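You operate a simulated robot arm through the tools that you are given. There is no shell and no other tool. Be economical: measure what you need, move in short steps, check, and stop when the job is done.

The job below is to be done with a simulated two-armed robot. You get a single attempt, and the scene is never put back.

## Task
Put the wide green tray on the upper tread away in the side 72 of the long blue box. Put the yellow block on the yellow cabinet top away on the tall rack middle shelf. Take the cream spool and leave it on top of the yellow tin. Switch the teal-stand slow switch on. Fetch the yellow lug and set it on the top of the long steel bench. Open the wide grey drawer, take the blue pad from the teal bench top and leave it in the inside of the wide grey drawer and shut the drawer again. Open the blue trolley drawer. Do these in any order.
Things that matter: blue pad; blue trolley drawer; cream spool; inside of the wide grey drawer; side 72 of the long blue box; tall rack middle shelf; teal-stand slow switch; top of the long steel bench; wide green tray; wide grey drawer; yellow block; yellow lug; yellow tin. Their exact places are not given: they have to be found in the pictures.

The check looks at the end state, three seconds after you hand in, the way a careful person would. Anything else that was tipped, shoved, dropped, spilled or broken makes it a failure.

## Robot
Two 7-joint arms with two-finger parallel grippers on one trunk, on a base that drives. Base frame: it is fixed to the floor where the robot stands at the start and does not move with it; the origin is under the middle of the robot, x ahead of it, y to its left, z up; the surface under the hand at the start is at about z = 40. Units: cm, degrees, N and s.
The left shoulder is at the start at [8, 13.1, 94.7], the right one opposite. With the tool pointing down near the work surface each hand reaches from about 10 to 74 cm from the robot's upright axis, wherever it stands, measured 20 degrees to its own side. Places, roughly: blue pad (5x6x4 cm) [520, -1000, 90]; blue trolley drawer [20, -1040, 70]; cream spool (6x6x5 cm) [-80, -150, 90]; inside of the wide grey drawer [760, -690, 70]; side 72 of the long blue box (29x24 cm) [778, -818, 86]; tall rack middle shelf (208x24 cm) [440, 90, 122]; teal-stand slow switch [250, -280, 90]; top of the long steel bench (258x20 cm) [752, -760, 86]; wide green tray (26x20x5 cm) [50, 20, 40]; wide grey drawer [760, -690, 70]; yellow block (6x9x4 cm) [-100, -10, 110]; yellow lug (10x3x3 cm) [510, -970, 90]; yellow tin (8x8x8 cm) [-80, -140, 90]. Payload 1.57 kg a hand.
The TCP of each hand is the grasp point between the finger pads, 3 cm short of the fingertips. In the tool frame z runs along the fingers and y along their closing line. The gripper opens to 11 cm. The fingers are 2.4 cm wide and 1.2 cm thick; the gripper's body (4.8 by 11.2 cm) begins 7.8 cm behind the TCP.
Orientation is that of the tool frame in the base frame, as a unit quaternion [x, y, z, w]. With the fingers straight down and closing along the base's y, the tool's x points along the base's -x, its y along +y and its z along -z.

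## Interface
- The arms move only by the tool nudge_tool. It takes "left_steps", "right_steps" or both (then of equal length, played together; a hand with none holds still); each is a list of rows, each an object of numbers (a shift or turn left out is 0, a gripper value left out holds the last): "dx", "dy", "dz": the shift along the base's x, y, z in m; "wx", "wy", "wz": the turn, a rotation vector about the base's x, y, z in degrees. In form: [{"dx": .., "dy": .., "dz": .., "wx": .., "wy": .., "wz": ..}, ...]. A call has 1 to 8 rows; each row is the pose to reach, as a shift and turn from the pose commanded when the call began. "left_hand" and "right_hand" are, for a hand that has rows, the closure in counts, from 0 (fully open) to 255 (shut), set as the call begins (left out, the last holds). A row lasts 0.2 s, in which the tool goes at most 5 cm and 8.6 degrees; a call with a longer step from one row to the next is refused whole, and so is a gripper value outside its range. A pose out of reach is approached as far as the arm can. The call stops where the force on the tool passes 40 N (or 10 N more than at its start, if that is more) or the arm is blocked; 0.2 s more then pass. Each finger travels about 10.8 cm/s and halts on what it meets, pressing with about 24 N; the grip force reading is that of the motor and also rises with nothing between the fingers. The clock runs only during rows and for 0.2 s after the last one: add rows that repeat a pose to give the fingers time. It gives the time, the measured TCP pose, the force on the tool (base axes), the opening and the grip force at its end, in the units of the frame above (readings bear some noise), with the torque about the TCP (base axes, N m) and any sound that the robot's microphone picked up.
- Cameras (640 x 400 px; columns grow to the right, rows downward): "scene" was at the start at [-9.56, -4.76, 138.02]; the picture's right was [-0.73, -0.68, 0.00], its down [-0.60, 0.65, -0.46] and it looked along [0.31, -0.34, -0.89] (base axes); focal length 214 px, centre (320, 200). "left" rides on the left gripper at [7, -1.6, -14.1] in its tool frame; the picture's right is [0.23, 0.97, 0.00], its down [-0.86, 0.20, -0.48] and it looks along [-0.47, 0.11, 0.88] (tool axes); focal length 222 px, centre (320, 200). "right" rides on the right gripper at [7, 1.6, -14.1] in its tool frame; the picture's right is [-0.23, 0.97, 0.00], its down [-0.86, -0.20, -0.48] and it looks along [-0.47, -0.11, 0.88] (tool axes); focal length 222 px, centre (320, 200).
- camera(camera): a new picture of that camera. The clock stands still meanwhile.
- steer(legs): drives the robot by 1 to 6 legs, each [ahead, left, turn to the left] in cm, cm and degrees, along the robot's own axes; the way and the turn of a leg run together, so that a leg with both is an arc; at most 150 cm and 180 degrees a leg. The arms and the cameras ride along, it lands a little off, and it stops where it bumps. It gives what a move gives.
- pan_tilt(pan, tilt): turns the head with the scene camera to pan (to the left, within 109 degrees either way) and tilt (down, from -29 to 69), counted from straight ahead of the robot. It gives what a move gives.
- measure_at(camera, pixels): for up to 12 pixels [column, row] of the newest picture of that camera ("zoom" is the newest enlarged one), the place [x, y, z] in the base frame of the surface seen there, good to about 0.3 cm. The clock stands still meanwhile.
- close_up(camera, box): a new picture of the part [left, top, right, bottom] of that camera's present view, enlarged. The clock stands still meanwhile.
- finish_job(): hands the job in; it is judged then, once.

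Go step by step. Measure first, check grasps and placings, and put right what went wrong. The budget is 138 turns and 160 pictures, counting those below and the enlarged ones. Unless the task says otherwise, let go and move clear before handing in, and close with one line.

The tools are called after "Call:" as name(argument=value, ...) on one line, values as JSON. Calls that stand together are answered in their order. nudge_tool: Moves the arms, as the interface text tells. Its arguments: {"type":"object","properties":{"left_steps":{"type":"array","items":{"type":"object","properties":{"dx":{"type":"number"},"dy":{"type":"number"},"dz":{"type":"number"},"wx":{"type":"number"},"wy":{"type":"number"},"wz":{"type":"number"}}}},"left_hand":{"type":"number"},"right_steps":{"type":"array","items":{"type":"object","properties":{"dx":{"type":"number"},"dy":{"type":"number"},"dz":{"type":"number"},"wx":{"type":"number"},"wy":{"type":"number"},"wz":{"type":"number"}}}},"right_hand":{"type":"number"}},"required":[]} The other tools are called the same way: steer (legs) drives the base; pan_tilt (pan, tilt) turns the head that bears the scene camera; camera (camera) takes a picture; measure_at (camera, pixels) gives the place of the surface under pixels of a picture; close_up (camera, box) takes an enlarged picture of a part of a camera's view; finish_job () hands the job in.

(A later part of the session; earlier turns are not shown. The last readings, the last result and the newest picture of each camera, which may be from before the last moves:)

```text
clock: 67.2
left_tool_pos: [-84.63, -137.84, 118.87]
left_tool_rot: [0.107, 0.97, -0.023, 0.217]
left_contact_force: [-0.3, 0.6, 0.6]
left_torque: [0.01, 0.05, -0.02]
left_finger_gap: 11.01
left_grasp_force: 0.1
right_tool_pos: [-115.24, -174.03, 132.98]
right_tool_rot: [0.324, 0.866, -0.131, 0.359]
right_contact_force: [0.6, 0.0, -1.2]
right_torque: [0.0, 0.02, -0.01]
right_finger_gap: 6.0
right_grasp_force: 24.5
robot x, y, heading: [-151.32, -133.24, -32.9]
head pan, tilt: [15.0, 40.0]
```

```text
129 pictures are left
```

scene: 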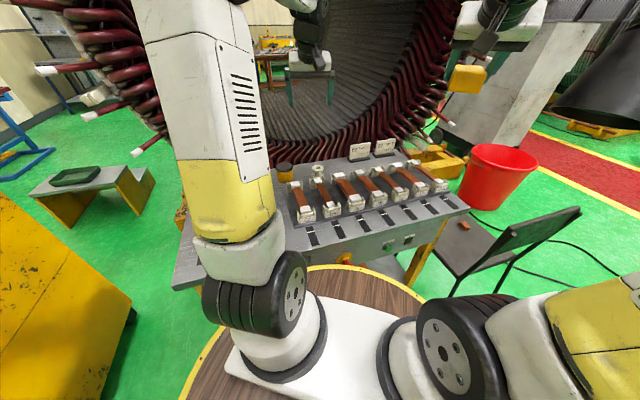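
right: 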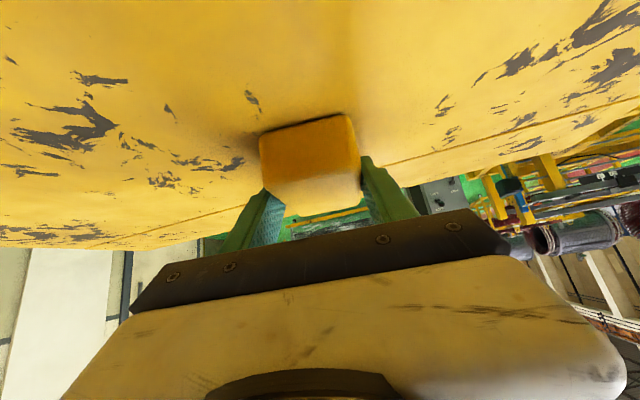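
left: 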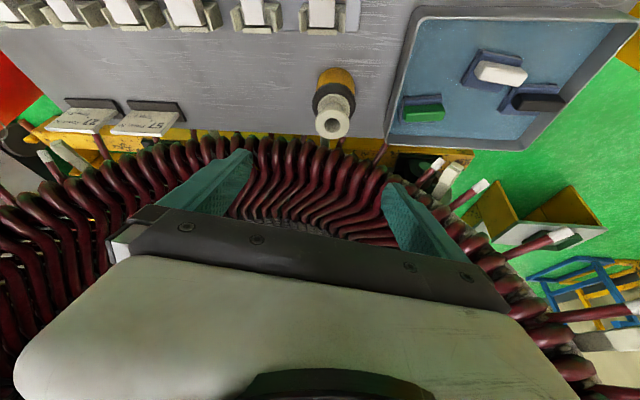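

Spool stands on the tin. I'll bring the left hand back to its carry pose and drive back around the cabinet toward the rack.

Call:
nudge_tool(left_steps=[{"dx": -0.023, "dy": 0.028, "dz": 0.017, "wx": 1.2, "wy": 2.9, "wz": -2.5}, {"dx": -0.047, "dy": 0.056, "dz": 0.034, "wx": 2.4, "wy": 5.8, "wz": -5}, {"dx": -0.07, "dy": 0.084, "dz": 0.05, "wx": 3.6, "wy": 8.8, "wz": -7.5}, {"dx": -0.094, "dy": 0.113, "dz": 0.067, "wx": 4.9, "wy": 11.7, "wz": -10}, {"dx": -0.118, "dy": 0.141, "dz": 0.084, "wx": 6.1, "wy": 14.6, "wz": -12.5}, {"dx": -0.141, "dy": 0.17, "dz": 0.1, "wx": 7.3, "wy": 17.5, "wz": -15}, {"dx": -0.165, "dy": 0.198, "dz": 0.117, "wx": 8.6, "wy": 20.5, "wz": -17.5}, {"dx": -0.189, "dy": 0.226, "dz": 0.134, "wx": 9.8, "wy": 23.4, "wz": -20}])

Call:
steer(legs=[[-16, -2.5, 0], [0, 0, 33], [0, 101, 0], [0, 103, 0], [150, 0, 0], [130, 0, 0]])

Call:
pan_tilt(pan=0, tilt=15)

Call:
camera(camera="scene")

```text
clock: 69.0
left_tool_pos: [-104.07, -115.3, 132.28]
left_tool_rot: [0.285, 0.959, 0.0, -0.001]
left_contact_force: [-0.8, 0.0, 0.1]
left_torque: [-0.01, 0.02, 0.02]
left_finger_gap: 10.98
left_grasp_force: 0.2
right_tool_pos: [-115.39, -174.04, 133.14]
right_tool_rot: [0.325, 0.865, -0.132, 0.359]
right_contact_force: [1.0, -0.5, -1.8]
right_torque: [0.01, -0.01, -0.02]
right_finger_gap: 5.98
right_grasp_force: 24.6
robot x, y, heading: [-151.39, -133.38, -33.2]
head pan, tilt: [15.0, 40.0]
```

```text
clock: 95.0
left_tool_pos: [142.26, 121.34, 132.22]
left_tool_rot: [0.0, 1.0, 0.0, 0.0]
left_contact_force: [0.1, -0.8, 0.1]
left_torque: [0.0, -0.01, 0.0]
left_finger_gap: 11.01
left_grasp_force: 0.1
right_tool_pos: [164.66, 65.75, 132.98]
right_tool_rot: [0.065, 0.922, -0.025, 0.382]
right_contact_force: [-0.4, 0.9, -2.7]
right_torque: [0.0, 0.03, -0.01]
right_finger_gap: 5.98
right_grasp_force: 23.9
robot x, y, heading: [112.49, 79.98, 0.3]
head pan, tilt: [15.0, 40.0]
```

```text
clock: 95.9
left_tool_pos: [142.21, 121.34, 132.25]
left_tool_rot: [0.002, 1.0, 0.0, 0.0]
left_contact_force: [0.1, -0.3, 0.5]
left_torque: [0.02, 0.02, -0.02]
left_finger_gap: 11.01
left_grasp_force: 0.1
right_tool_pos: [164.51, 65.74, 133.05]
right_tool_rot: [0.066, 0.922, -0.025, 0.381]
right_contact_force: [-0.9, -0.2, -2.1]
right_torque: [-0.02, 0.02, -0.01]
right_finger_gap: 5.96
right_grasp_force: 24.2
robot x, y, heading: [111.9, 80.71, -0.2]
head pan, tilt: [0.0, 15.0]
```

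```text
128 pictures are left
```

scene: 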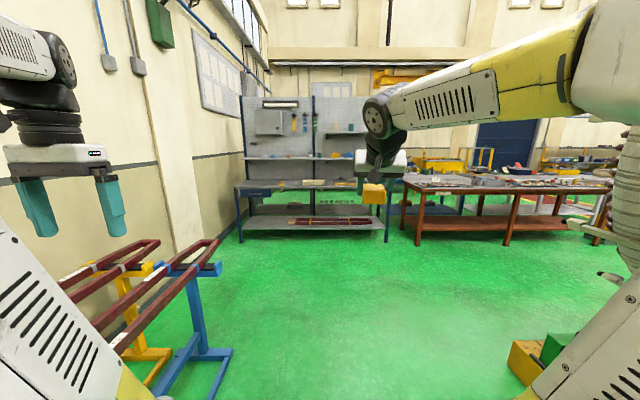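

Call:
close_up(camera="scene", box=[220, 80, 412, 200])

Call:
measure_at(camera="scene", pixels=[[280, 158], [330, 158], [300, 184], [340, 185], [250, 158], [385, 240], [240, 240], [430, 195], [420, 243], [310, 130], [220, 262], [230, 350]])

```text
3.33 times, centred on (316, 140) of scene
```

zoom: 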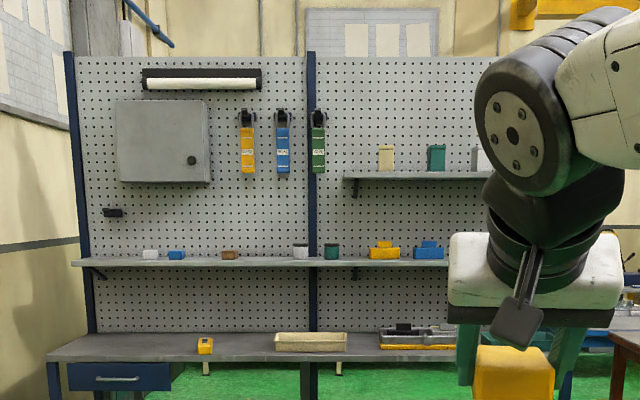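

```text
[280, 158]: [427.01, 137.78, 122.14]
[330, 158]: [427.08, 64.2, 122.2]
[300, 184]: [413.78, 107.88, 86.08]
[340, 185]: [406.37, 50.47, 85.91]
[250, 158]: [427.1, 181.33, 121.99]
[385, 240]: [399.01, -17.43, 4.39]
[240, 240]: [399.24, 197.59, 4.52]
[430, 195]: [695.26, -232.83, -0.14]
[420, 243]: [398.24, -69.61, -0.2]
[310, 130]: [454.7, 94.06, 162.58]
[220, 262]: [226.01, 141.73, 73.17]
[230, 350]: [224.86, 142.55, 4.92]
```

The middle shelf is at z 122, front edge x≈427, with a free gap around y≈110. Driving up to the rack.

Call:
steer(legs=[[150, 0, 0], [88, 0, 0], [0, 33, 0]])

Call:
camera(camera="scene")

```text
clock: 109.4
left_tool_pos: [381.32, 151.17, 132.16]
left_tool_rot: [0.012, 1.0, -0.001, 0.0]
left_contact_force: [-0.8, 0.1, 0.5]
left_torque: [-0.01, 0.0, -0.01]
left_finger_gap: 11.01
left_grasp_force: 0.0
right_tool_pos: [402.53, 95.25, 133.06]
right_tool_rot: [0.076, 0.921, -0.029, 0.382]
right_contact_force: [0.2, 0.0, -1.4]
right_torque: [0.02, 0.02, 0.03]
right_finger_gap: 5.99
right_grasp_force: 23.8
robot x, y, heading: [350.49, 110.84, -1.4]
head pan, tilt: [0.0, 15.0]
```

```text
126 pictures are left
```

scene: 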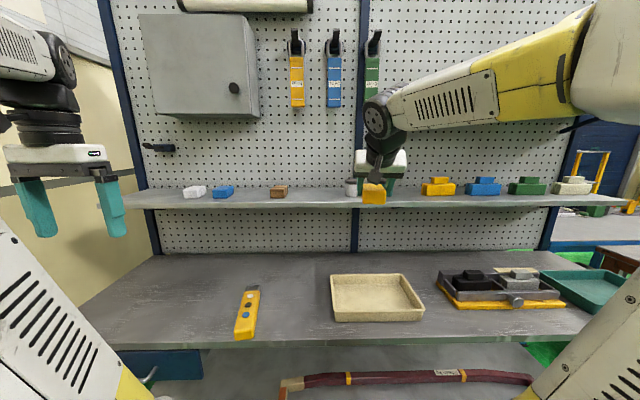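

Call:
measure_at(camera="scene", pixels=[[315, 205], [315, 190], [289, 193], [345, 190], [270, 193], [225, 192], [250, 193], [370, 188], [377, 202], [320, 342], [425, 190]])

Call:
close_up(camera="scene", box=[220, 140, 412, 260])

```text
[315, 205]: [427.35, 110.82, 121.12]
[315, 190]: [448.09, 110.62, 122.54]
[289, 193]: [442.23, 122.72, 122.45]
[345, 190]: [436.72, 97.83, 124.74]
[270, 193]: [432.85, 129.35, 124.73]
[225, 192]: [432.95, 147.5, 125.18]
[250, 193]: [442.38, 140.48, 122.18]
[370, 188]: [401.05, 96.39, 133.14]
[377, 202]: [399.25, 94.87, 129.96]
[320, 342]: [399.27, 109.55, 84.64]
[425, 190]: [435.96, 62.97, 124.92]
```

```text
3.33 times, centred on (316, 200) of scene
```

zoom: 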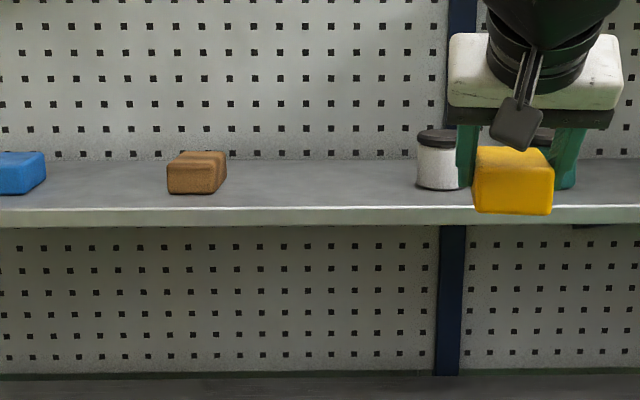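

Free gap is y≈98..123. I'll close in 12.5 cm and move the block across and over the shelf.

Call:
steer(legs=[[12.5, 0, 1.4]])

Call:
nudge_tool(right_steps=[{"dy": 0.04}, {"dy": 0.08}, {"dy": 0.12}, {"dy": 0.153, "dx": 0.01}, {"dy": 0.153, "dx": 0.055}, {"dy": 0.153, "dx": 0.1}, {"dy": 0.153, "dx": 0.145}, {"dy": 0.153, "dx": 0.185}])

Call:
camera(camera="scene")

Call:
camera(camera="right")

```text
clock: 110.6
left_tool_pos: [392.37, 151.98, 132.18]
left_tool_rot: [-0.001, 1.0, 0.0, 0.0]
left_contact_force: [-0.4, -0.2, 0.2]
left_torque: [0.02, -0.04, -0.03]
left_finger_gap: 11.01
left_grasp_force: 0.0
right_tool_pos: [415.17, 96.4, 133.16]
right_tool_rot: [0.064, 0.922, -0.024, 0.382]
right_contact_force: [-0.8, 0.7, -1.1]
right_torque: [0.0, 0.02, -0.01]
right_finger_gap: 5.98
right_grasp_force: 24.6
robot x, y, heading: [362.55, 110.65, 0.0]
head pan, tilt: [0.0, 15.0]
```

```text
clock: 112.4
left_tool_pos: [392.47, 151.79, 132.3]
left_tool_rot: [-0.001, 1.0, 0.0, 0.0]
left_contact_force: [0.1, -0.4, -0.1]
left_torque: [-0.01, -0.02, -0.02]
left_finger_gap: 11.01
left_grasp_force: 0.1
right_tool_pos: [433.4, 111.88, 132.87]
right_tool_rot: [0.063, 0.922, -0.023, 0.382]
right_contact_force: [0.8, -0.6, -2.2]
right_torque: [0.05, 0.03, 0.01]
right_finger_gap: 6.01
right_grasp_force: 23.6
robot x, y, heading: [362.84, 110.77, 0.1]
head pan, tilt: [0.0, 15.0]
```

```text
124 pictures are left
```

scene: 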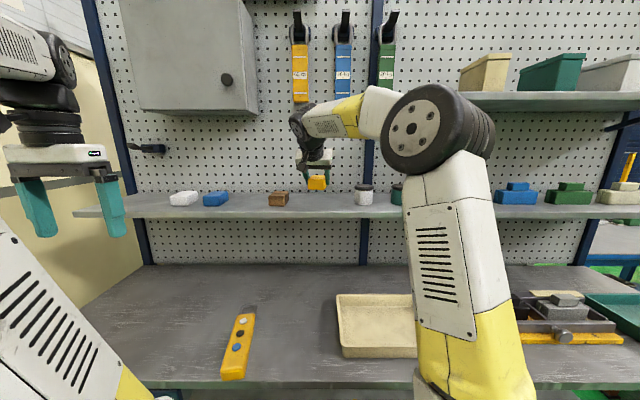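

```text
123 pictures are left
```

right: 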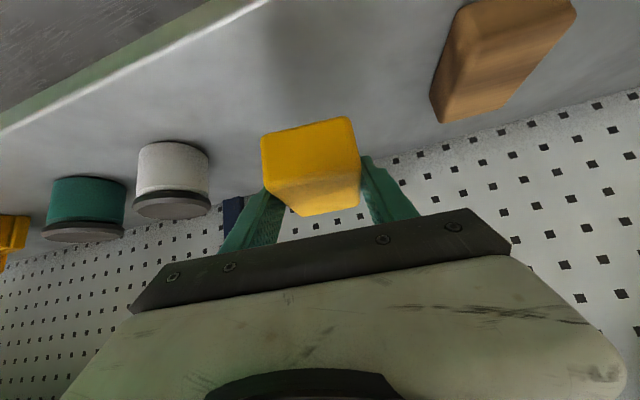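

Clear on both sides (jar 175,170; brown box 500,50). Lowering the block to the shelf.

Call:
nudge_tool(right_steps=[{"dz": -0.03, "dx": 0.005}, {"dz": -0.055, "dx": 0.005}, {"dz": -0.066, "dx": 0.005}, {"dz": -0.066, "dx": 0.005}])

Call:
camera(camera="right")

Call:
close_up(camera="scene", box=[256, 140, 400, 230])

```text
clock: 113.4
left_tool_pos: [392.47, 151.97, 132.15]
left_tool_rot: [-0.001, 1.0, 0.0, 0.0]
left_contact_force: [-0.4, 0.1, 0.5]
left_torque: [0.01, 0.05, -0.03]
left_finger_gap: 11.02
left_grasp_force: 0.0
right_tool_pos: [433.99, 111.93, 126.38]
right_tool_rot: [0.063, 0.922, -0.023, 0.382]
right_contact_force: [-0.1, 0.4, -2.4]
right_torque: [0.01, 0.02, -0.02]
right_finger_gap: 5.97
right_grasp_force: 24.1
robot x, y, heading: [362.55, 110.87, 0.0]
head pan, tilt: [0.0, 15.0]
```

```text
122 pictures are left
```

right: 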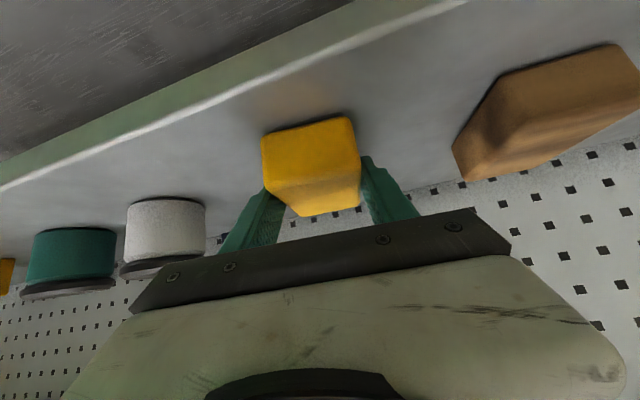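

```text
4.44 times, centred on (328, 185) of scene
```

zoom: 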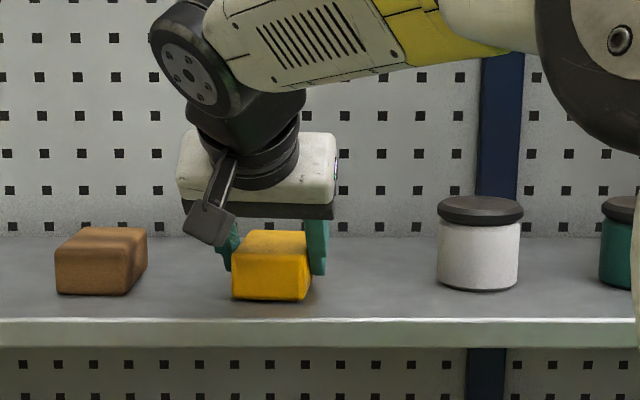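

Call:
nudge_tool(right_steps=[{"dz": -0.003}, {"dz": -0.005}, {"dz": -0.005}])

```text
clock: 114.2
left_tool_pos: [392.46, 151.92, 132.2]
left_tool_rot: [-0.001, 1.0, 0.0, 0.0]
left_contact_force: [0.9, -0.4, 0.1]
left_torque: [0.02, 0.02, 0.0]
left_finger_gap: 10.99
left_grasp_force: 0.0
right_tool_pos: [434.03, 111.89, 126.26]
right_tool_rot: [0.064, 0.921, -0.023, 0.383]
right_contact_force: [3.6, 0.9, 14.5]
right_torque: [-0.41, 0.14, 0.0]
right_finger_gap: 6.0
right_grasp_force: 23.9
robot x, y, heading: [362.55, 110.77, 0.1]
head pan, tilt: [0.0, 15.0]
```

Contact (14.5 N). Backing off slightly, opening, and retreating along the tool axis.

Call:
nudge_tool(right_steps=[{"dz": 0.004}, {"dz": 0.004}, {"dz": 0.004}])

Call:
nudge_tool(right_steps=[{}, {}, {"dx": -0.03, "dz": 0.03}, {"dx": -0.06, "dz": 0.06}, {"dx": -0.095, "dz": 0.09}, {"dx": -0.14, "dz": 0.09}, {"dx": -0.18, "dz": 0.09}, {"dx": -0.22, "dz": 0.09}], right_hand=45)

Call:
close_up(camera="scene", box=[256, 140, 400, 230])

```text
clock: 115.0
left_tool_pos: [392.44, 151.96, 132.24]
left_tool_rot: [-0.001, 1.0, 0.0, 0.0]
left_contact_force: [0.8, 0.6, 0.4]
left_torque: [0.0, -0.01, 0.01]
left_finger_gap: 11.02
left_grasp_force: 0.1
right_tool_pos: [433.89, 111.73, 126.39]
right_tool_rot: [0.064, 0.922, -0.024, 0.381]
right_contact_force: [0.2, 0.0, -1.8]
right_torque: [0.01, 0.05, -0.03]
right_finger_gap: 5.95
right_grasp_force: 24.2
robot x, y, heading: [362.92, 110.86, 0.3]
head pan, tilt: [0.0, 15.0]
```

```text
clock: 116.8
left_tool_pos: [392.5, 151.73, 132.29]
left_tool_rot: [-0.001, 1.0, 0.0, 0.0]
left_contact_force: [0.7, 0.3, -0.1]
left_torque: [0.02, 0.04, 0.01]
left_finger_gap: 10.99
left_grasp_force: 0.1
right_tool_pos: [412.16, 111.75, 135.17]
right_tool_rot: [0.064, 0.922, -0.023, 0.382]
right_contact_force: [0.6, 0.0, 0.0]
right_torque: [0.01, -0.04, -0.02]
right_finger_gap: 9.05
right_grasp_force: 0.1
robot x, y, heading: [363.06, 110.69, 0.0]
head pan, tilt: [0.0, 15.0]
```

```text
4.44 times, centred on (328, 185) of scene
```

zoom: 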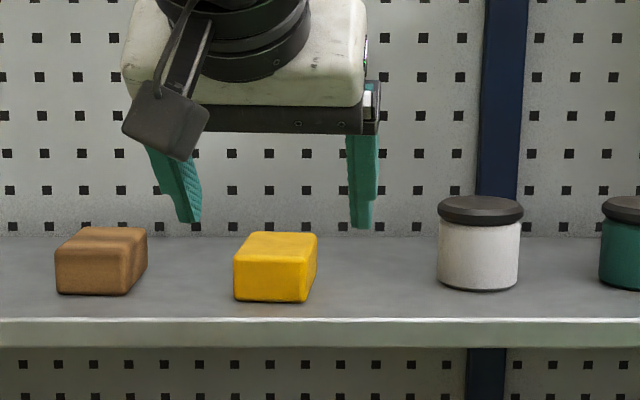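

The yellow block stands free on the middle shelf. I'll level the right tool, back off, and look toward the switch (to my right).

Call:
nudge_tool(right_steps=[{"dx": -0.01, "dy": -0.02, "wx": 0.9, "wy": 7.4}, {"dx": -0.02, "dy": -0.04, "wx": 1.9, "wy": 14.8}, {"dx": -0.03, "dy": -0.06, "wx": 2.9, "wy": 22.3}, {"dx": -0.04, "dy": -0.08, "wx": 3.8, "wy": 29.7}, {"dx": -0.05, "dy": -0.1, "wx": 4.8, "wy": 37.1}, {"dx": -0.06, "dy": -0.12, "wx": 5.8, "wy": 44.6}], right_hand=0)

Call:
steer(legs=[[-60, 0, 0], [0, -60, -90]])

Call:
pan_tilt(pan=0, tilt=15)

Call:
camera(camera="scene")

```text
clock: 118.2
left_tool_pos: [392.37, 152.0, 132.3]
left_tool_rot: [-0.001, 1.0, 0.0, 0.0]
left_contact_force: [-0.4, -0.4, -0.4]
left_torque: [-0.04, -0.01, 0.02]
left_finger_gap: 11.0
left_grasp_force: 0.1
right_tool_pos: [406.27, 99.8, 135.26]
right_tool_rot: [0.068, 0.998, 0.0, 0.0]
right_contact_force: [-0.1, -0.6, 0.0]
right_torque: [0.0, -0.03, 0.02]
right_finger_gap: 11.0
right_grasp_force: 0.0
robot x, y, heading: [362.56, 110.82, 0.4]
head pan, tilt: [0.0, 15.0]
```

```text
clock: 125.3
left_tool_pos: [308.64, 44.53, 132.32]
left_tool_rot: [0.693, 0.721, 0.0, 0.0]
left_contact_force: [-0.4, -0.2, -0.3]
left_torque: [-0.01, -0.02, 0.01]
left_finger_gap: 10.99
left_grasp_force: 0.1
right_tool_pos: [257.28, 28.77, 135.21]
right_tool_rot: [0.742, 0.671, 0.0, -0.001]
right_contact_force: [0.8, 0.1, 0.0]
right_torque: [-0.01, 0.02, -0.01]
right_finger_gap: 11.0
right_grasp_force: 0.0
robot x, y, heading: [266.3, 72.72, -87.5]
head pan, tilt: [0.0, 15.0]
cut short: leg 2
```

```text
clock: 126.0
left_tool_pos: [308.51, 44.52, 132.22]
left_tool_rot: [0.692, 0.722, 0.0, 0.0]
left_contact_force: [-0.7, -0.6, -1.1]
left_torque: [0.0, -0.02, 0.0]
left_finger_gap: 11.0
left_grasp_force: 0.0
right_tool_pos: [257.1, 28.65, 135.29]
right_tool_rot: [0.741, 0.671, 0.0, -0.001]
right_contact_force: [-0.6, -0.3, 0.4]
right_torque: [-0.01, 0.02, 0.02]
right_finger_gap: 11.0
right_grasp_force: 0.0
robot x, y, heading: [266.55, 72.84, -87.9]
head pan, tilt: [0.0, 15.0]
```

```text
119 pictures are left
```

scene: 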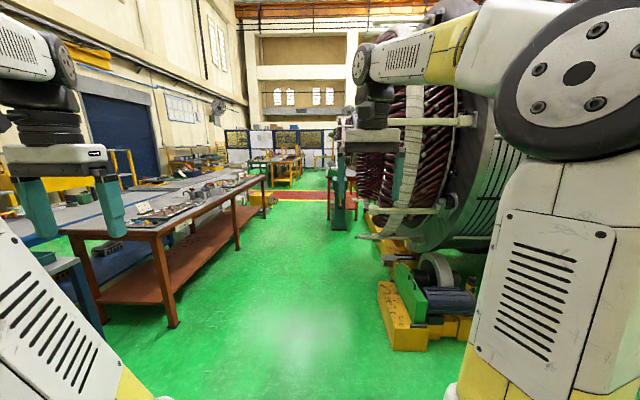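

Leg 2 was cut short near (266,73). I'll look around close by for what I bumped.

Call:
pan_tilt(pan=-100, tilt=40)

Call:
camera(camera="scene")

Call:
pan_tilt(pan=-35, tilt=35)

Call:
camera(camera="scene")

```text
clock: 127.7
left_tool_pos: [308.63, 44.57, 132.33]
left_tool_rot: [0.693, 0.721, 0.0, -0.001]
left_contact_force: [-1.6, 0.4, 0.1]
left_torque: [-0.02, -0.01, 0.05]
left_finger_gap: 10.99
left_grasp_force: 0.0
right_tool_pos: [257.22, 28.61, 135.35]
right_tool_rot: [0.741, 0.671, -0.001, 0.0]
right_contact_force: [0.0, 1.5, -0.5]
right_torque: [0.0, 0.02, 0.0]
right_finger_gap: 11.0
right_grasp_force: 0.0
robot x, y, heading: [266.57, 72.7, -87.5]
head pan, tilt: [-100.0, 40.0]
```

```text
118 pictures are left
```

scene: 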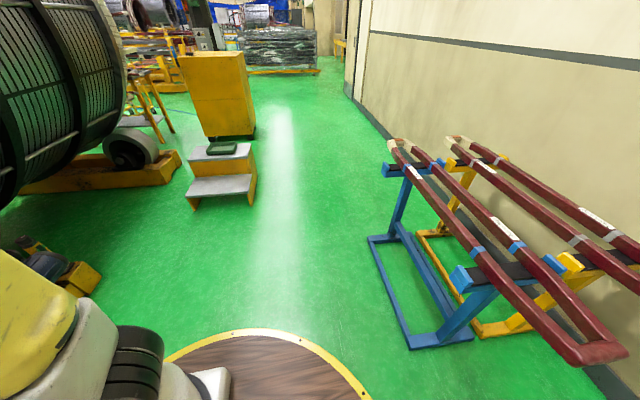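

```text
clock: 129.1
left_tool_pos: [308.6, 44.49, 132.19]
left_tool_rot: [0.692, 0.722, -0.001, 0.0]
left_contact_force: [0.3, 0.1, -1.5]
left_torque: [0.01, 0.03, 0.02]
left_finger_gap: 10.99
left_grasp_force: 0.0
right_tool_pos: [257.13, 28.69, 135.27]
right_tool_rot: [0.741, 0.671, 0.0, -0.001]
right_contact_force: [1.1, -0.7, 0.0]
right_torque: [0.0, -0.03, 0.01]
right_finger_gap: 11.01
right_grasp_force: 0.0
robot x, y, heading: [266.76, 72.57, -87.6]
head pan, tilt: [-35.0, 35.0]
```

```text
117 pictures are left
```

scene: 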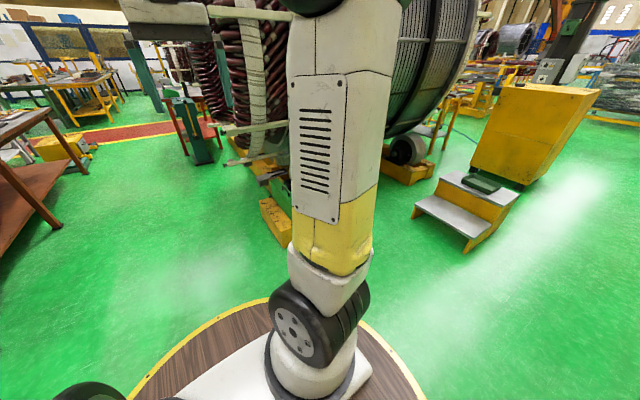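

Call:
pan_tilt(pan=-109, tilt=55)

Call:
camera(camera="scene")

Call:
measure_at(camera="scene", pixels=[[400, 180], [500, 200], [470, 150], [540, 240], [600, 210], [560, 120], [450, 230], [350, 250], [320, 290]])

```text
clock: 130.5
left_tool_pos: [308.55, 44.57, 132.37]
left_tool_rot: [0.693, 0.721, 0.001, 0.0]
left_contact_force: [-0.2, -0.5, 0.0]
left_torque: [0.0, 0.03, -0.02]
left_finger_gap: 10.97
left_grasp_force: 0.1
right_tool_pos: [257.06, 28.7, 135.32]
right_tool_rot: [0.741, 0.671, 0.0, 0.0]
right_contact_force: [1.1, 0.4, 0.6]
right_torque: [0.05, 0.03, -0.02]
right_finger_gap: 10.99
right_grasp_force: 0.1
robot x, y, heading: [266.34, 72.52, -87.6]
head pan, tilt: [-108.9, 55.0]
```

```text
116 pictures are left
```

scene: 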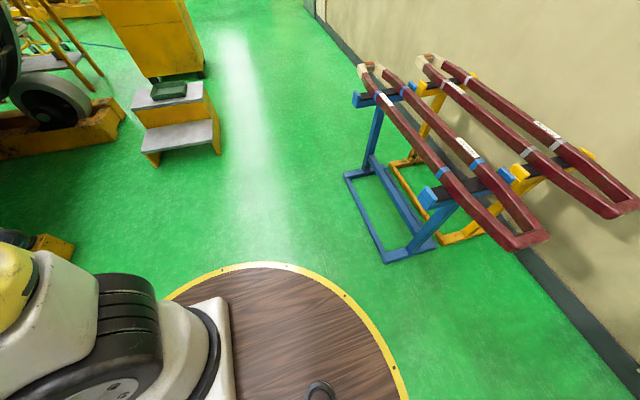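

```text
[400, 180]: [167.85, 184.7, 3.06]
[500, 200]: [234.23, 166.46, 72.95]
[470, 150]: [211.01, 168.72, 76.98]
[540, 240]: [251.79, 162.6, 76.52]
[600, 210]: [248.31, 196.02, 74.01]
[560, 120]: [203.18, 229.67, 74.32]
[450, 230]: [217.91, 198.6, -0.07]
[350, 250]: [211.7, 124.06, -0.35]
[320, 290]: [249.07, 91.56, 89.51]
```

Call:
measure_at(camera="scene", pixels=[[424, 192], [420, 200], [425, 205], [386, 262], [388, 255], [345, 175]])

Call:
pan_tilt(pan=5, tilt=30)

Call:
camera(camera="scene")

```text
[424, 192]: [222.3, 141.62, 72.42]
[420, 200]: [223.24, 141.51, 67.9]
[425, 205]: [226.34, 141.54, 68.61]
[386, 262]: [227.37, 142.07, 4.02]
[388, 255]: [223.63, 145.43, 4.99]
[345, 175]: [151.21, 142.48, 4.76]
```

```text
clock: 132.4
left_tool_pos: [308.63, 44.57, 132.3]
left_tool_rot: [0.693, 0.721, 0.0, -0.001]
left_contact_force: [-0.2, 0.8, -0.6]
left_torque: [0.02, -0.01, 0.0]
left_finger_gap: 11.0
left_grasp_force: 0.0
right_tool_pos: [257.3, 28.58, 135.31]
right_tool_rot: [0.741, 0.671, 0.0, 0.0]
right_contact_force: [-0.1, -0.1, -0.3]
right_torque: [-0.02, -0.01, -0.02]
right_finger_gap: 11.01
right_grasp_force: 0.1
robot x, y, heading: [266.28, 72.56, -87.8]
head pan, tilt: [5.0, 30.0]
```

```text
115 pictures are left
```

scene: 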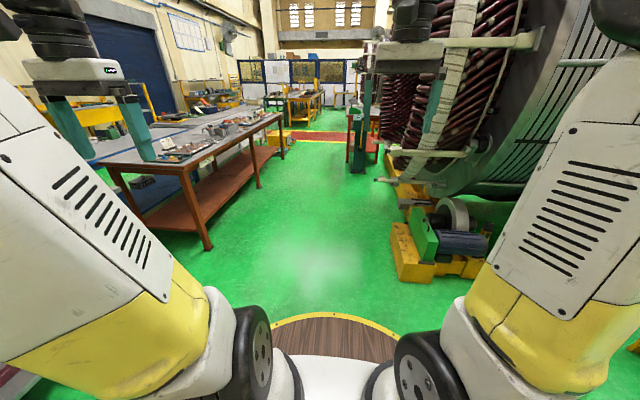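

The stand did not move. The teal stand is at (362,130); measure it and the passage.

Call:
close_up(camera="scene", box=[300, 60, 460, 180])

Call:
measure_at(camera="scene", pixels=[[366, 100], [360, 150], [358, 170], [405, 255], [425, 280], [283, 155], [210, 245], [378, 180], [400, 180], [265, 190], [378, 155], [440, 210]])

```text
3.33 times, centred on (380, 120) of scene
```

zoom: 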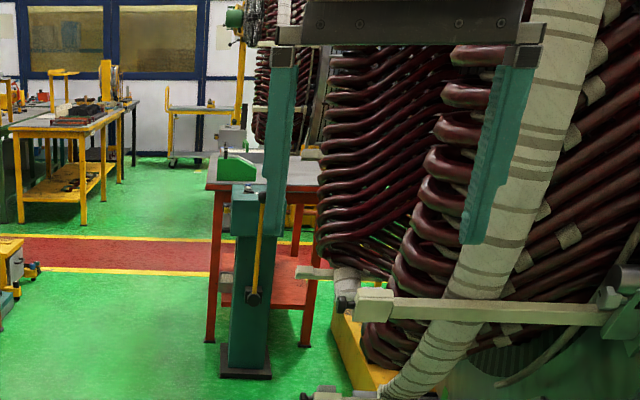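

```text
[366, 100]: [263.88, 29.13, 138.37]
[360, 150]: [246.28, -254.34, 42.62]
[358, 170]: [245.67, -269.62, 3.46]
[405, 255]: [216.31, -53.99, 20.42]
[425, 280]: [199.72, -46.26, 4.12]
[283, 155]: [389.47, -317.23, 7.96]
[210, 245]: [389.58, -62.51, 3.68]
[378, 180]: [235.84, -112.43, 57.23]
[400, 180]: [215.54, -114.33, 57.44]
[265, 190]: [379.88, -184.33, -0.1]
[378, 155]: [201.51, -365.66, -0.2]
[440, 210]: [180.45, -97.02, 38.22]
```

Driving down the aisle at x≈305 toward the teal stand.

Call:
steer(legs=[[0, 38, 0], [0, 0, -2.3], [150, 0, 0], [70, 0, 0]])

Call:
pan_tilt(pan=-25, tilt=30)

Call:
camera(camera="scene")

```text
clock: 145.8
left_tool_pos: [346.88, -176.77, 132.31]
left_tool_rot: [0.708, 0.706, -0.001, 0.001]
left_contact_force: [0.3, 0.7, 0.5]
left_torque: [0.0, -0.03, 0.02]
left_finger_gap: 10.99
left_grasp_force: 0.0
right_tool_pos: [294.67, -190.33, 135.34]
right_tool_rot: [0.756, 0.655, 0.001, -0.001]
right_contact_force: [-0.4, -1.0, -0.2]
right_torque: [0.01, 0.0, 0.01]
right_finger_gap: 11.02
right_grasp_force: 0.0
robot x, y, heading: [306.17, -147.18, -90.1]
head pan, tilt: [5.0, 30.0]
```

```text
clock: 146.8
left_tool_pos: [346.85, -176.63, 132.27]
left_tool_rot: [0.708, 0.706, 0.0, -0.001]
left_contact_force: [-0.1, -0.5, -0.9]
left_torque: [-0.01, 0.0, -0.02]
left_finger_gap: 10.99
left_grasp_force: 0.1
right_tool_pos: [294.83, -190.26, 135.23]
right_tool_rot: [0.756, 0.655, -0.001, -0.001]
right_contact_force: [-0.2, -0.4, -0.2]
right_torque: [-0.02, -0.02, 0.0]
right_finger_gap: 11.01
right_grasp_force: 0.0
robot x, y, heading: [306.27, -146.51, -90.4]
head pan, tilt: [-25.0, 30.0]
```

```text
113 pictures are left
```

scene: 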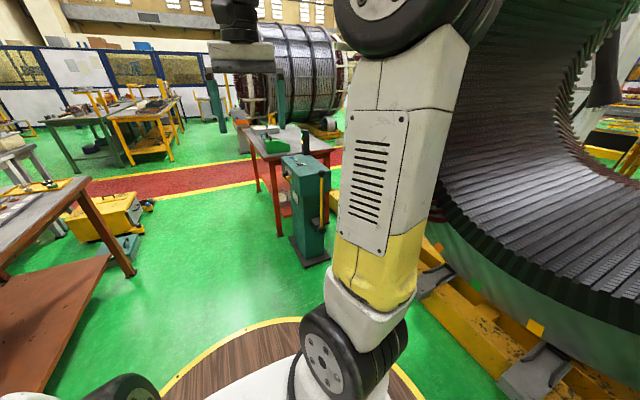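

Call:
close_up(camera="scene", box=[250, 130, 350, 270])

Call:
measure_at(camera="zoom", pixels=[[320, 100], [320, 200], [320, 300]])

```text
2.86 times, centred on (300, 200) of scene
```

zoom: 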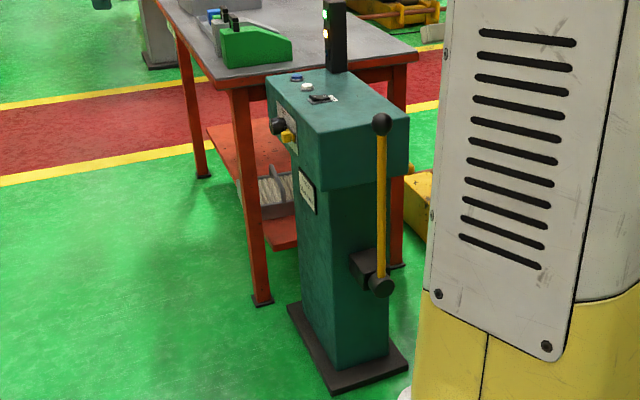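

```text
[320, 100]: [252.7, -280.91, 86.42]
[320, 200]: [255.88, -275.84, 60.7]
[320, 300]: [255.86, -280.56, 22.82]
```

The stand's controls are on its +x side and on its top. I'll go to its +x side and face it.

Call:
steer(legs=[[132, -2, 0], [0, 0, -90]])

Call:
pan_tilt(pan=0, tilt=45)

Call:
camera(camera="scene")

Call:
camera(camera="right")

```text
clock: 157.0
left_tool_pos: [277.99, -319.26, 132.24]
left_tool_rot: [1.0, 0.028, 0.0, 0.0]
left_contact_force: [0.1, 0.6, -0.2]
left_torque: [-0.01, 0.02, -0.02]
left_finger_gap: 10.97
left_grasp_force: 0.1
right_tool_pos: [261.24, -268.17, 135.32]
right_tool_rot: [0.999, -0.041, -0.001, -0.001]
right_contact_force: [-0.2, -0.1, -0.4]
right_torque: [-0.01, -0.01, 0.01]
right_finger_gap: 10.98
right_grasp_force: 0.3
robot x, y, heading: [304.97, -276.85, -176.7]
head pan, tilt: [-25.0, 30.0]
```

```text
clock: 157.9
left_tool_pos: [277.99, -319.24, 132.3]
left_tool_rot: [1.0, 0.027, 0.0, 0.001]
left_contact_force: [0.6, -0.1, 1.1]
left_torque: [0.03, -0.02, 0.03]
left_finger_gap: 11.0
left_grasp_force: 0.1
right_tool_pos: [261.3, -268.17, 135.39]
right_tool_rot: [0.999, -0.041, 0.0, -0.001]
right_contact_force: [-0.3, 1.2, 0.2]
right_torque: [0.01, -0.01, 0.0]
right_finger_gap: 11.0
right_grasp_force: 0.0
robot x, y, heading: [305.49, -276.65, -176.9]
head pan, tilt: [0.0, 45.0]
```

```text
111 pictures are left
```

scene: 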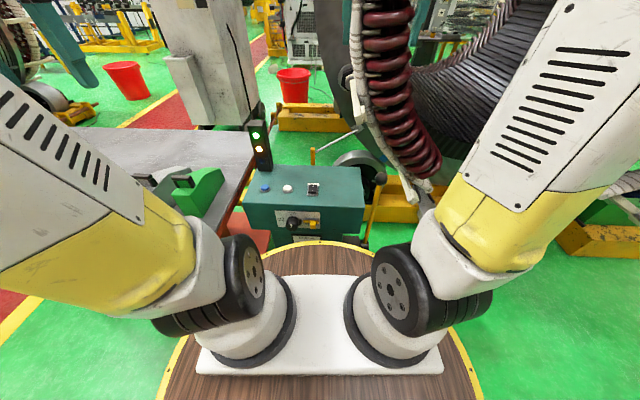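

```text
110 pictures are left
```

right: 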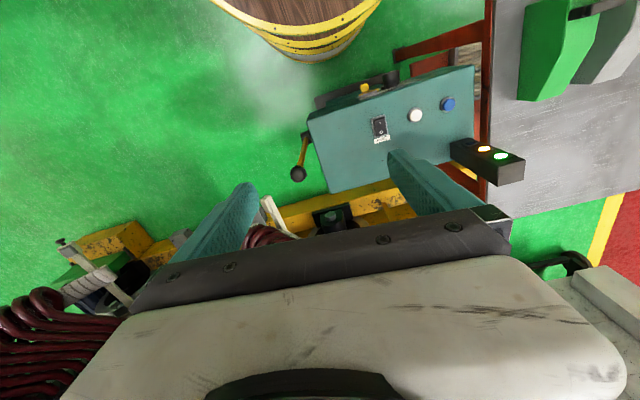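

Call:
close_up(camera="scene", box=[235, 160, 395, 260])

Call:
close_up(camera="right", box=[300, 60, 492, 180])

```text
4.00 times, centred on (315, 210) of scene
```

zoom: 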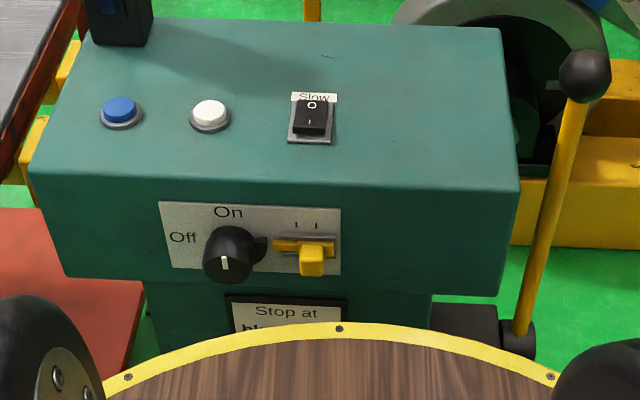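

```text
3.33 times, centred on (396, 120) of right
```

zoom: 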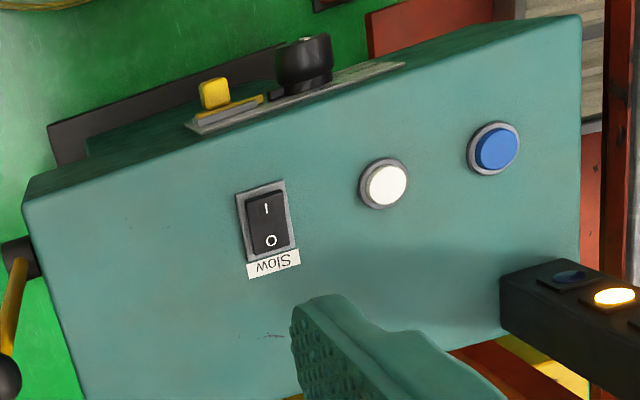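

The "Slow" rocker is on top, with "I" on its +x end. I'll measure its ends.

Call:
measure_at(camera="zoom", pixels=[[266, 208], [271, 240], [265, 196], [273, 250], [264, 223], [247, 205], [285, 200], [252, 245], [240, 195], [295, 250], [350, 300]])

```text
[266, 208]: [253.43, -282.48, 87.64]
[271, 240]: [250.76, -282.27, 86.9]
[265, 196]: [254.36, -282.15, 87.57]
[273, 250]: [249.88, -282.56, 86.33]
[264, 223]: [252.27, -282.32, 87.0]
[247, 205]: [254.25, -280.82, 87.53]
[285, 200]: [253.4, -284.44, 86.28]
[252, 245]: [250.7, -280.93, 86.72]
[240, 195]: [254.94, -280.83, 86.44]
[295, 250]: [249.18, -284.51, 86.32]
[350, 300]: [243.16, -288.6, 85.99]
```

Rocker's I end (≈(254,−282.4), z 87.6) is up, so it is off. I'll check the lamp tower position and bring the closed right hand above.

Call:
measure_at(camera="right", pixels=[[455, 148], [515, 160], [490, 150], [485, 175], [298, 174]])

Call:
nudge_tool(right_steps=[{"dx": -0.018, "dy": -0.036}, {"dx": -0.037, "dy": -0.072}, {"dx": -0.055, "dy": -0.108}, {"dx": -0.074, "dy": -0.142}, {"dx": -0.074, "dy": -0.142, "dz": -0.05}, {"dx": -0.074, "dy": -0.142, "dz": -0.1}, {"dx": -0.074, "dy": -0.142, "dz": -0.15}, {"dx": -0.074, "dy": -0.142, "dz": -0.2}], right_hand=255)

Call:
camera(camera="right")

```text
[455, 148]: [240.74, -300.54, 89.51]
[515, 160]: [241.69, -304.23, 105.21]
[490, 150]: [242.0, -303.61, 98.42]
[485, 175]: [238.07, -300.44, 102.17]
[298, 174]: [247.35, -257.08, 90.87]
```

```text
clock: 159.7
left_tool_pos: [277.9, -319.34, 132.31]
left_tool_rot: [1.0, 0.028, 0.001, -0.001]
left_contact_force: [0.4, -0.4, -0.8]
left_torque: [0.01, 0.02, 0.01]
left_finger_gap: 11.0
left_grasp_force: 0.1
right_tool_pos: [253.91, -282.36, 115.22]
right_tool_rot: [0.999, -0.041, 0.0, -0.001]
right_contact_force: [0.8, -0.2, 0.1]
right_torque: [-0.03, 0.02, 0.01]
right_finger_gap: 0.0
right_grasp_force: 21.6
robot x, y, heading: [305.46, -276.77, -176.6]
head pan, tilt: [0.0, 45.0]
```

```text
107 pictures are left
```

right: 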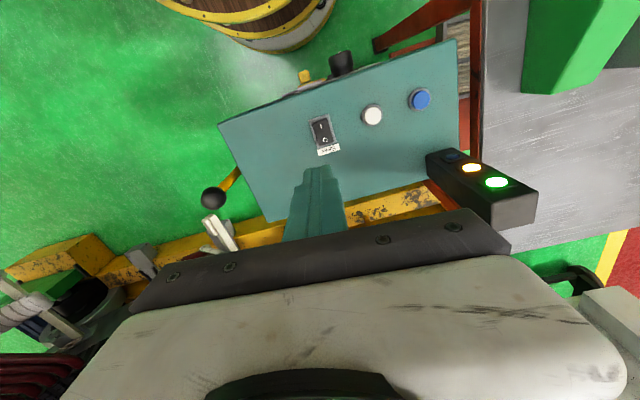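

Call:
nudge_tool(right_steps=[{"dz": -0.05}, {"dz": -0.1}, {"dz": -0.15}, {"dz": -0.2}, {"dz": -0.235}, {"dz": -0.247}, {"dz": -0.257}, {"dz": -0.257}])

Call:
camera(camera="right")

```text
clock: 161.3
left_tool_pos: [277.97, -319.18, 132.16]
left_tool_rot: [1.0, 0.028, -0.001, 0.0]
left_contact_force: [-0.5, -0.7, 0.2]
left_torque: [-0.03, 0.0, -0.01]
left_finger_gap: 11.01
left_grasp_force: 0.0
right_tool_pos: [254.14, -282.26, 90.23]
right_tool_rot: [0.999, -0.041, -0.001, -0.001]
right_contact_force: [7.5, 3.4, 14.7]
right_torque: [0.07, -0.03, -0.05]
right_finger_gap: 0.0
right_grasp_force: 21.1
robot x, y, heading: [305.3, -276.56, -176.9]
head pan, tilt: [0.0, 45.0]
stopped in row 8 (right hand): the force on the tool passed its limit at 56 N (the readings are from after the stop); the commanded pose is now the measured one
```

```text
106 pictures are left
```

right: 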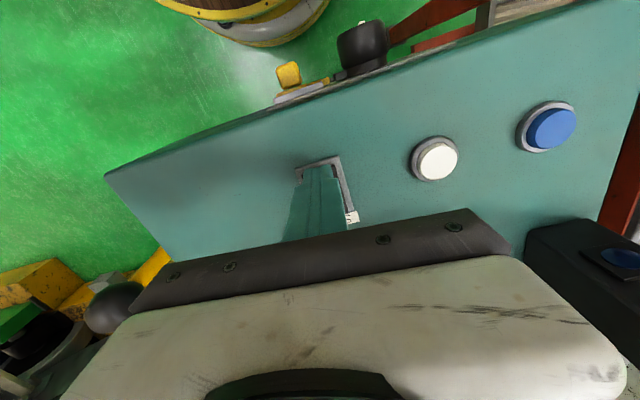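

The press met 56 N; lifting to look at the rocker.

Call:
nudge_tool(right_steps=[{"dz": 0.05}, {"dz": 0.1}, {"dz": 0.15}, {"dz": 0.15, "dx": 0.04}, {"dz": 0.15, "dx": 0.07}])

Call:
close_up(camera="scene", box=[235, 160, 395, 260])

Call:
close_up(camera="right", box=[240, 40, 432, 180])

```text
clock: 162.5
left_tool_pos: [277.96, -319.3, 132.2]
left_tool_rot: [1.0, 0.028, 0.0, -0.001]
left_contact_force: [-0.5, 0.9, 0.2]
left_torque: [0.0, -0.01, 0.03]
left_finger_gap: 11.01
left_grasp_force: 0.0
right_tool_pos: [260.88, -282.76, 105.22]
right_tool_rot: [0.999, -0.04, 0.0, 0.001]
right_contact_force: [0.4, -0.5, 0.1]
right_torque: [-0.03, -0.04, -0.02]
right_finger_gap: 0.0
right_grasp_force: 21.3
robot x, y, heading: [305.04, -276.77, -176.6]
head pan, tilt: [0.0, 45.0]
```

```text
4.00 times, centred on (315, 210) of scene
```

zoom: 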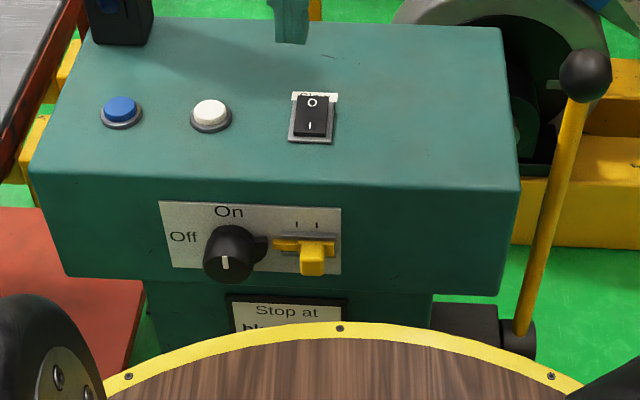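

```text
2.86 times, centred on (336, 110) of right
```

zoom: 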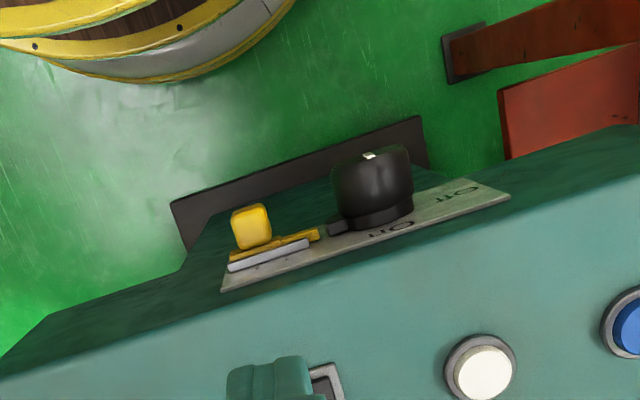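

The rocker has flipped to I (on). I'll raise the right hand back to carry pose, then drive back up the aisle toward the tray.

Call:
nudge_tool(right_steps=[{"dz": 0.05}, {"dz": 0.1}, {"dz": 0.15, "dy": 0.02}, {"dz": 0.19, "dy": 0.05, "dx": 0.0}, {"dz": 0.22, "dy": 0.08}, {"dz": 0.25, "dy": 0.11}, {"dz": 0.27, "dy": 0.15}], right_hand=0)

Call:
steer(legs=[[0, 0, 176.6], [0, 150, 0], [0, 150, 0], [0, 62, 0], [-150, 0, 0], [-150, 0, 0]])

```text
refused: row 3 steps farther than a row can; nothing moved
```

```text
clock: 200.9
left_tool_pos: [69.7, 143.64, 132.11]
left_tool_rot: [0.032, 0.999, 0.0, 0.0]
left_contact_force: [-0.3, 0.6, -0.1]
left_torque: [0.01, 0.03, -0.02]
left_finger_gap: 11.0
left_grasp_force: 0.0
right_tool_pos: [82.26, 104.98, 105.2]
right_tool_rot: [0.102, 0.995, 0.0, 0.001]
right_contact_force: [-0.3, 0.3, -0.5]
right_torque: [0.02, 0.02, -0.02]
right_finger_gap: 0.0
right_grasp_force: 21.5
robot x, y, heading: [37.61, 104.34, -3.7]
head pan, tilt: [0.0, 45.0]
```

The hand raise was refused, but the drive was clean; robot is at (37.6,104.3). I'll straighten, go behind the stool, and view the tray.

Call:
steer(legs=[[0, 0, 3.7], [-42, 0, 0], [0, -87, 0]])

Call:
nudge_tool(right_steps=[{"dy": -0.03}, {"dy": -0.06}, {"dy": -0.09}, {"dy": -0.12, "dz": -0.02}], right_hand=0)

Call:
pan_tilt(pan=0, tilt=62)

Call:
camera(camera="scene")

Call:
camera(camera="right")

```text
clock: 208.1
left_tool_pos: [26.21, 58.49, 132.22]
left_tool_rot: [-0.001, 1.0, 0.0, 0.0]
left_contact_force: [0.8, -0.3, -0.3]
left_torque: [0.04, 0.0, 0.0]
left_finger_gap: 11.0
left_grasp_force: 0.1
right_tool_pos: [41.2, 21.09, 105.21]
right_tool_rot: [0.068, 0.998, 0.0, 0.001]
right_contact_force: [1.2, -0.4, 1.4]
right_torque: [0.02, -0.02, 0.0]
right_finger_gap: 0.01
right_grasp_force: 20.9
robot x, y, heading: [-3.37, 17.55, 0.1]
head pan, tilt: [0.0, 45.0]
```

```text
clock: 209.1
left_tool_pos: [26.18, 58.56, 132.13]
left_tool_rot: [-0.002, 1.0, 0.0, 0.0]
left_contact_force: [0.5, 0.1, -0.1]
left_torque: [-0.02, -0.01, -0.01]
left_finger_gap: 10.99
left_grasp_force: 0.1
right_tool_pos: [41.36, 8.97, 103.08]
right_tool_rot: [0.068, 0.998, 0.0, 0.002]
right_contact_force: [0.4, -0.4, 0.5]
right_torque: [0.01, 0.0, 0.0]
right_finger_gap: 11.0
right_grasp_force: 0.0
robot x, y, heading: [-3.71, 17.47, -0.0]
head pan, tilt: [0.0, 45.0]
```

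```text
clock: 209.9
left_tool_pos: [26.04, 58.58, 132.2]
left_tool_rot: [-0.001, 1.0, 0.0, 0.0]
left_contact_force: [0.4, -0.2, -0.4]
left_torque: [0.02, -0.02, -0.02]
left_finger_gap: 10.96
left_grasp_force: 0.0
right_tool_pos: [41.23, 8.97, 103.1]
right_tool_rot: [0.068, 0.998, 0.0, 0.001]
right_contact_force: [-0.5, 0.2, -0.4]
right_torque: [-0.01, -0.03, 0.0]
right_finger_gap: 10.99
right_grasp_force: 0.1
robot x, y, heading: [-3.46, 17.23, 0.2]
head pan, tilt: [0.0, 62.0]
```

```text
103 pictures are left
```

scene: 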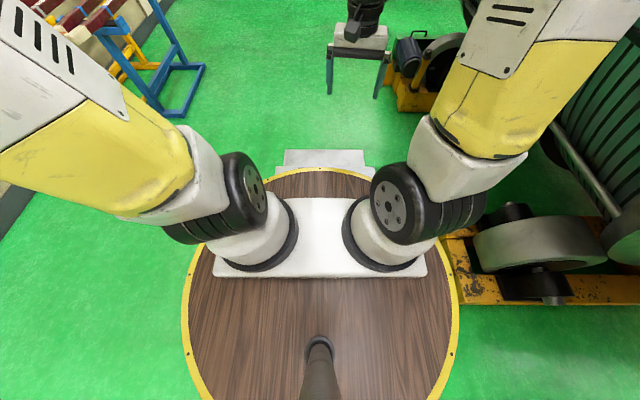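

```text
102 pictures are left
```

right: 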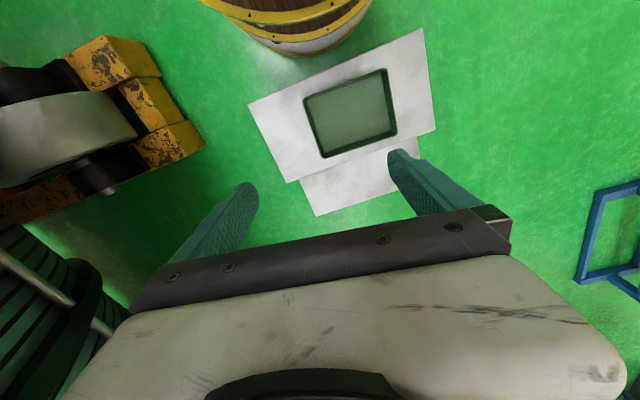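

Call:
measure_at(camera="right", pixels=[[304, 97], [386, 70], [396, 133], [321, 158], [345, 84], [391, 100], [358, 146], [312, 128], [350, 115], [322, 100], [375, 80]])

Call:
close_up(camera="right", box=[280, 50, 440, 170])

```text
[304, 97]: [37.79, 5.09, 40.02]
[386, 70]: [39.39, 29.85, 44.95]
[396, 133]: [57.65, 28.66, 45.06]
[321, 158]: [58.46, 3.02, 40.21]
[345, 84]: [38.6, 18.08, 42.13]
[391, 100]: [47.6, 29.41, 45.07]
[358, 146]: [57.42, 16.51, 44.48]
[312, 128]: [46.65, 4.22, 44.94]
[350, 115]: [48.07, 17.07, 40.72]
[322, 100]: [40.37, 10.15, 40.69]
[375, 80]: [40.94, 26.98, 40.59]
```

```text
3.33 times, centred on (360, 110) of right
```

zoom: 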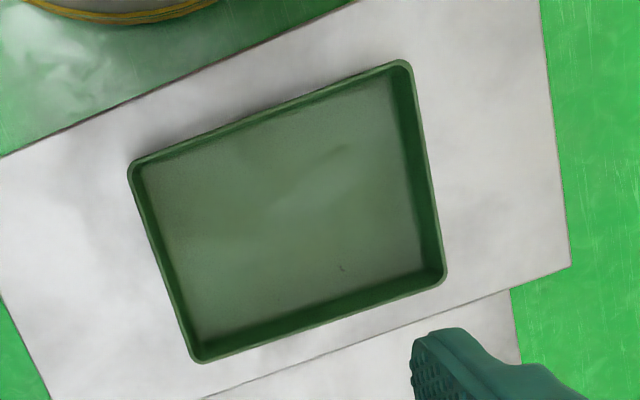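

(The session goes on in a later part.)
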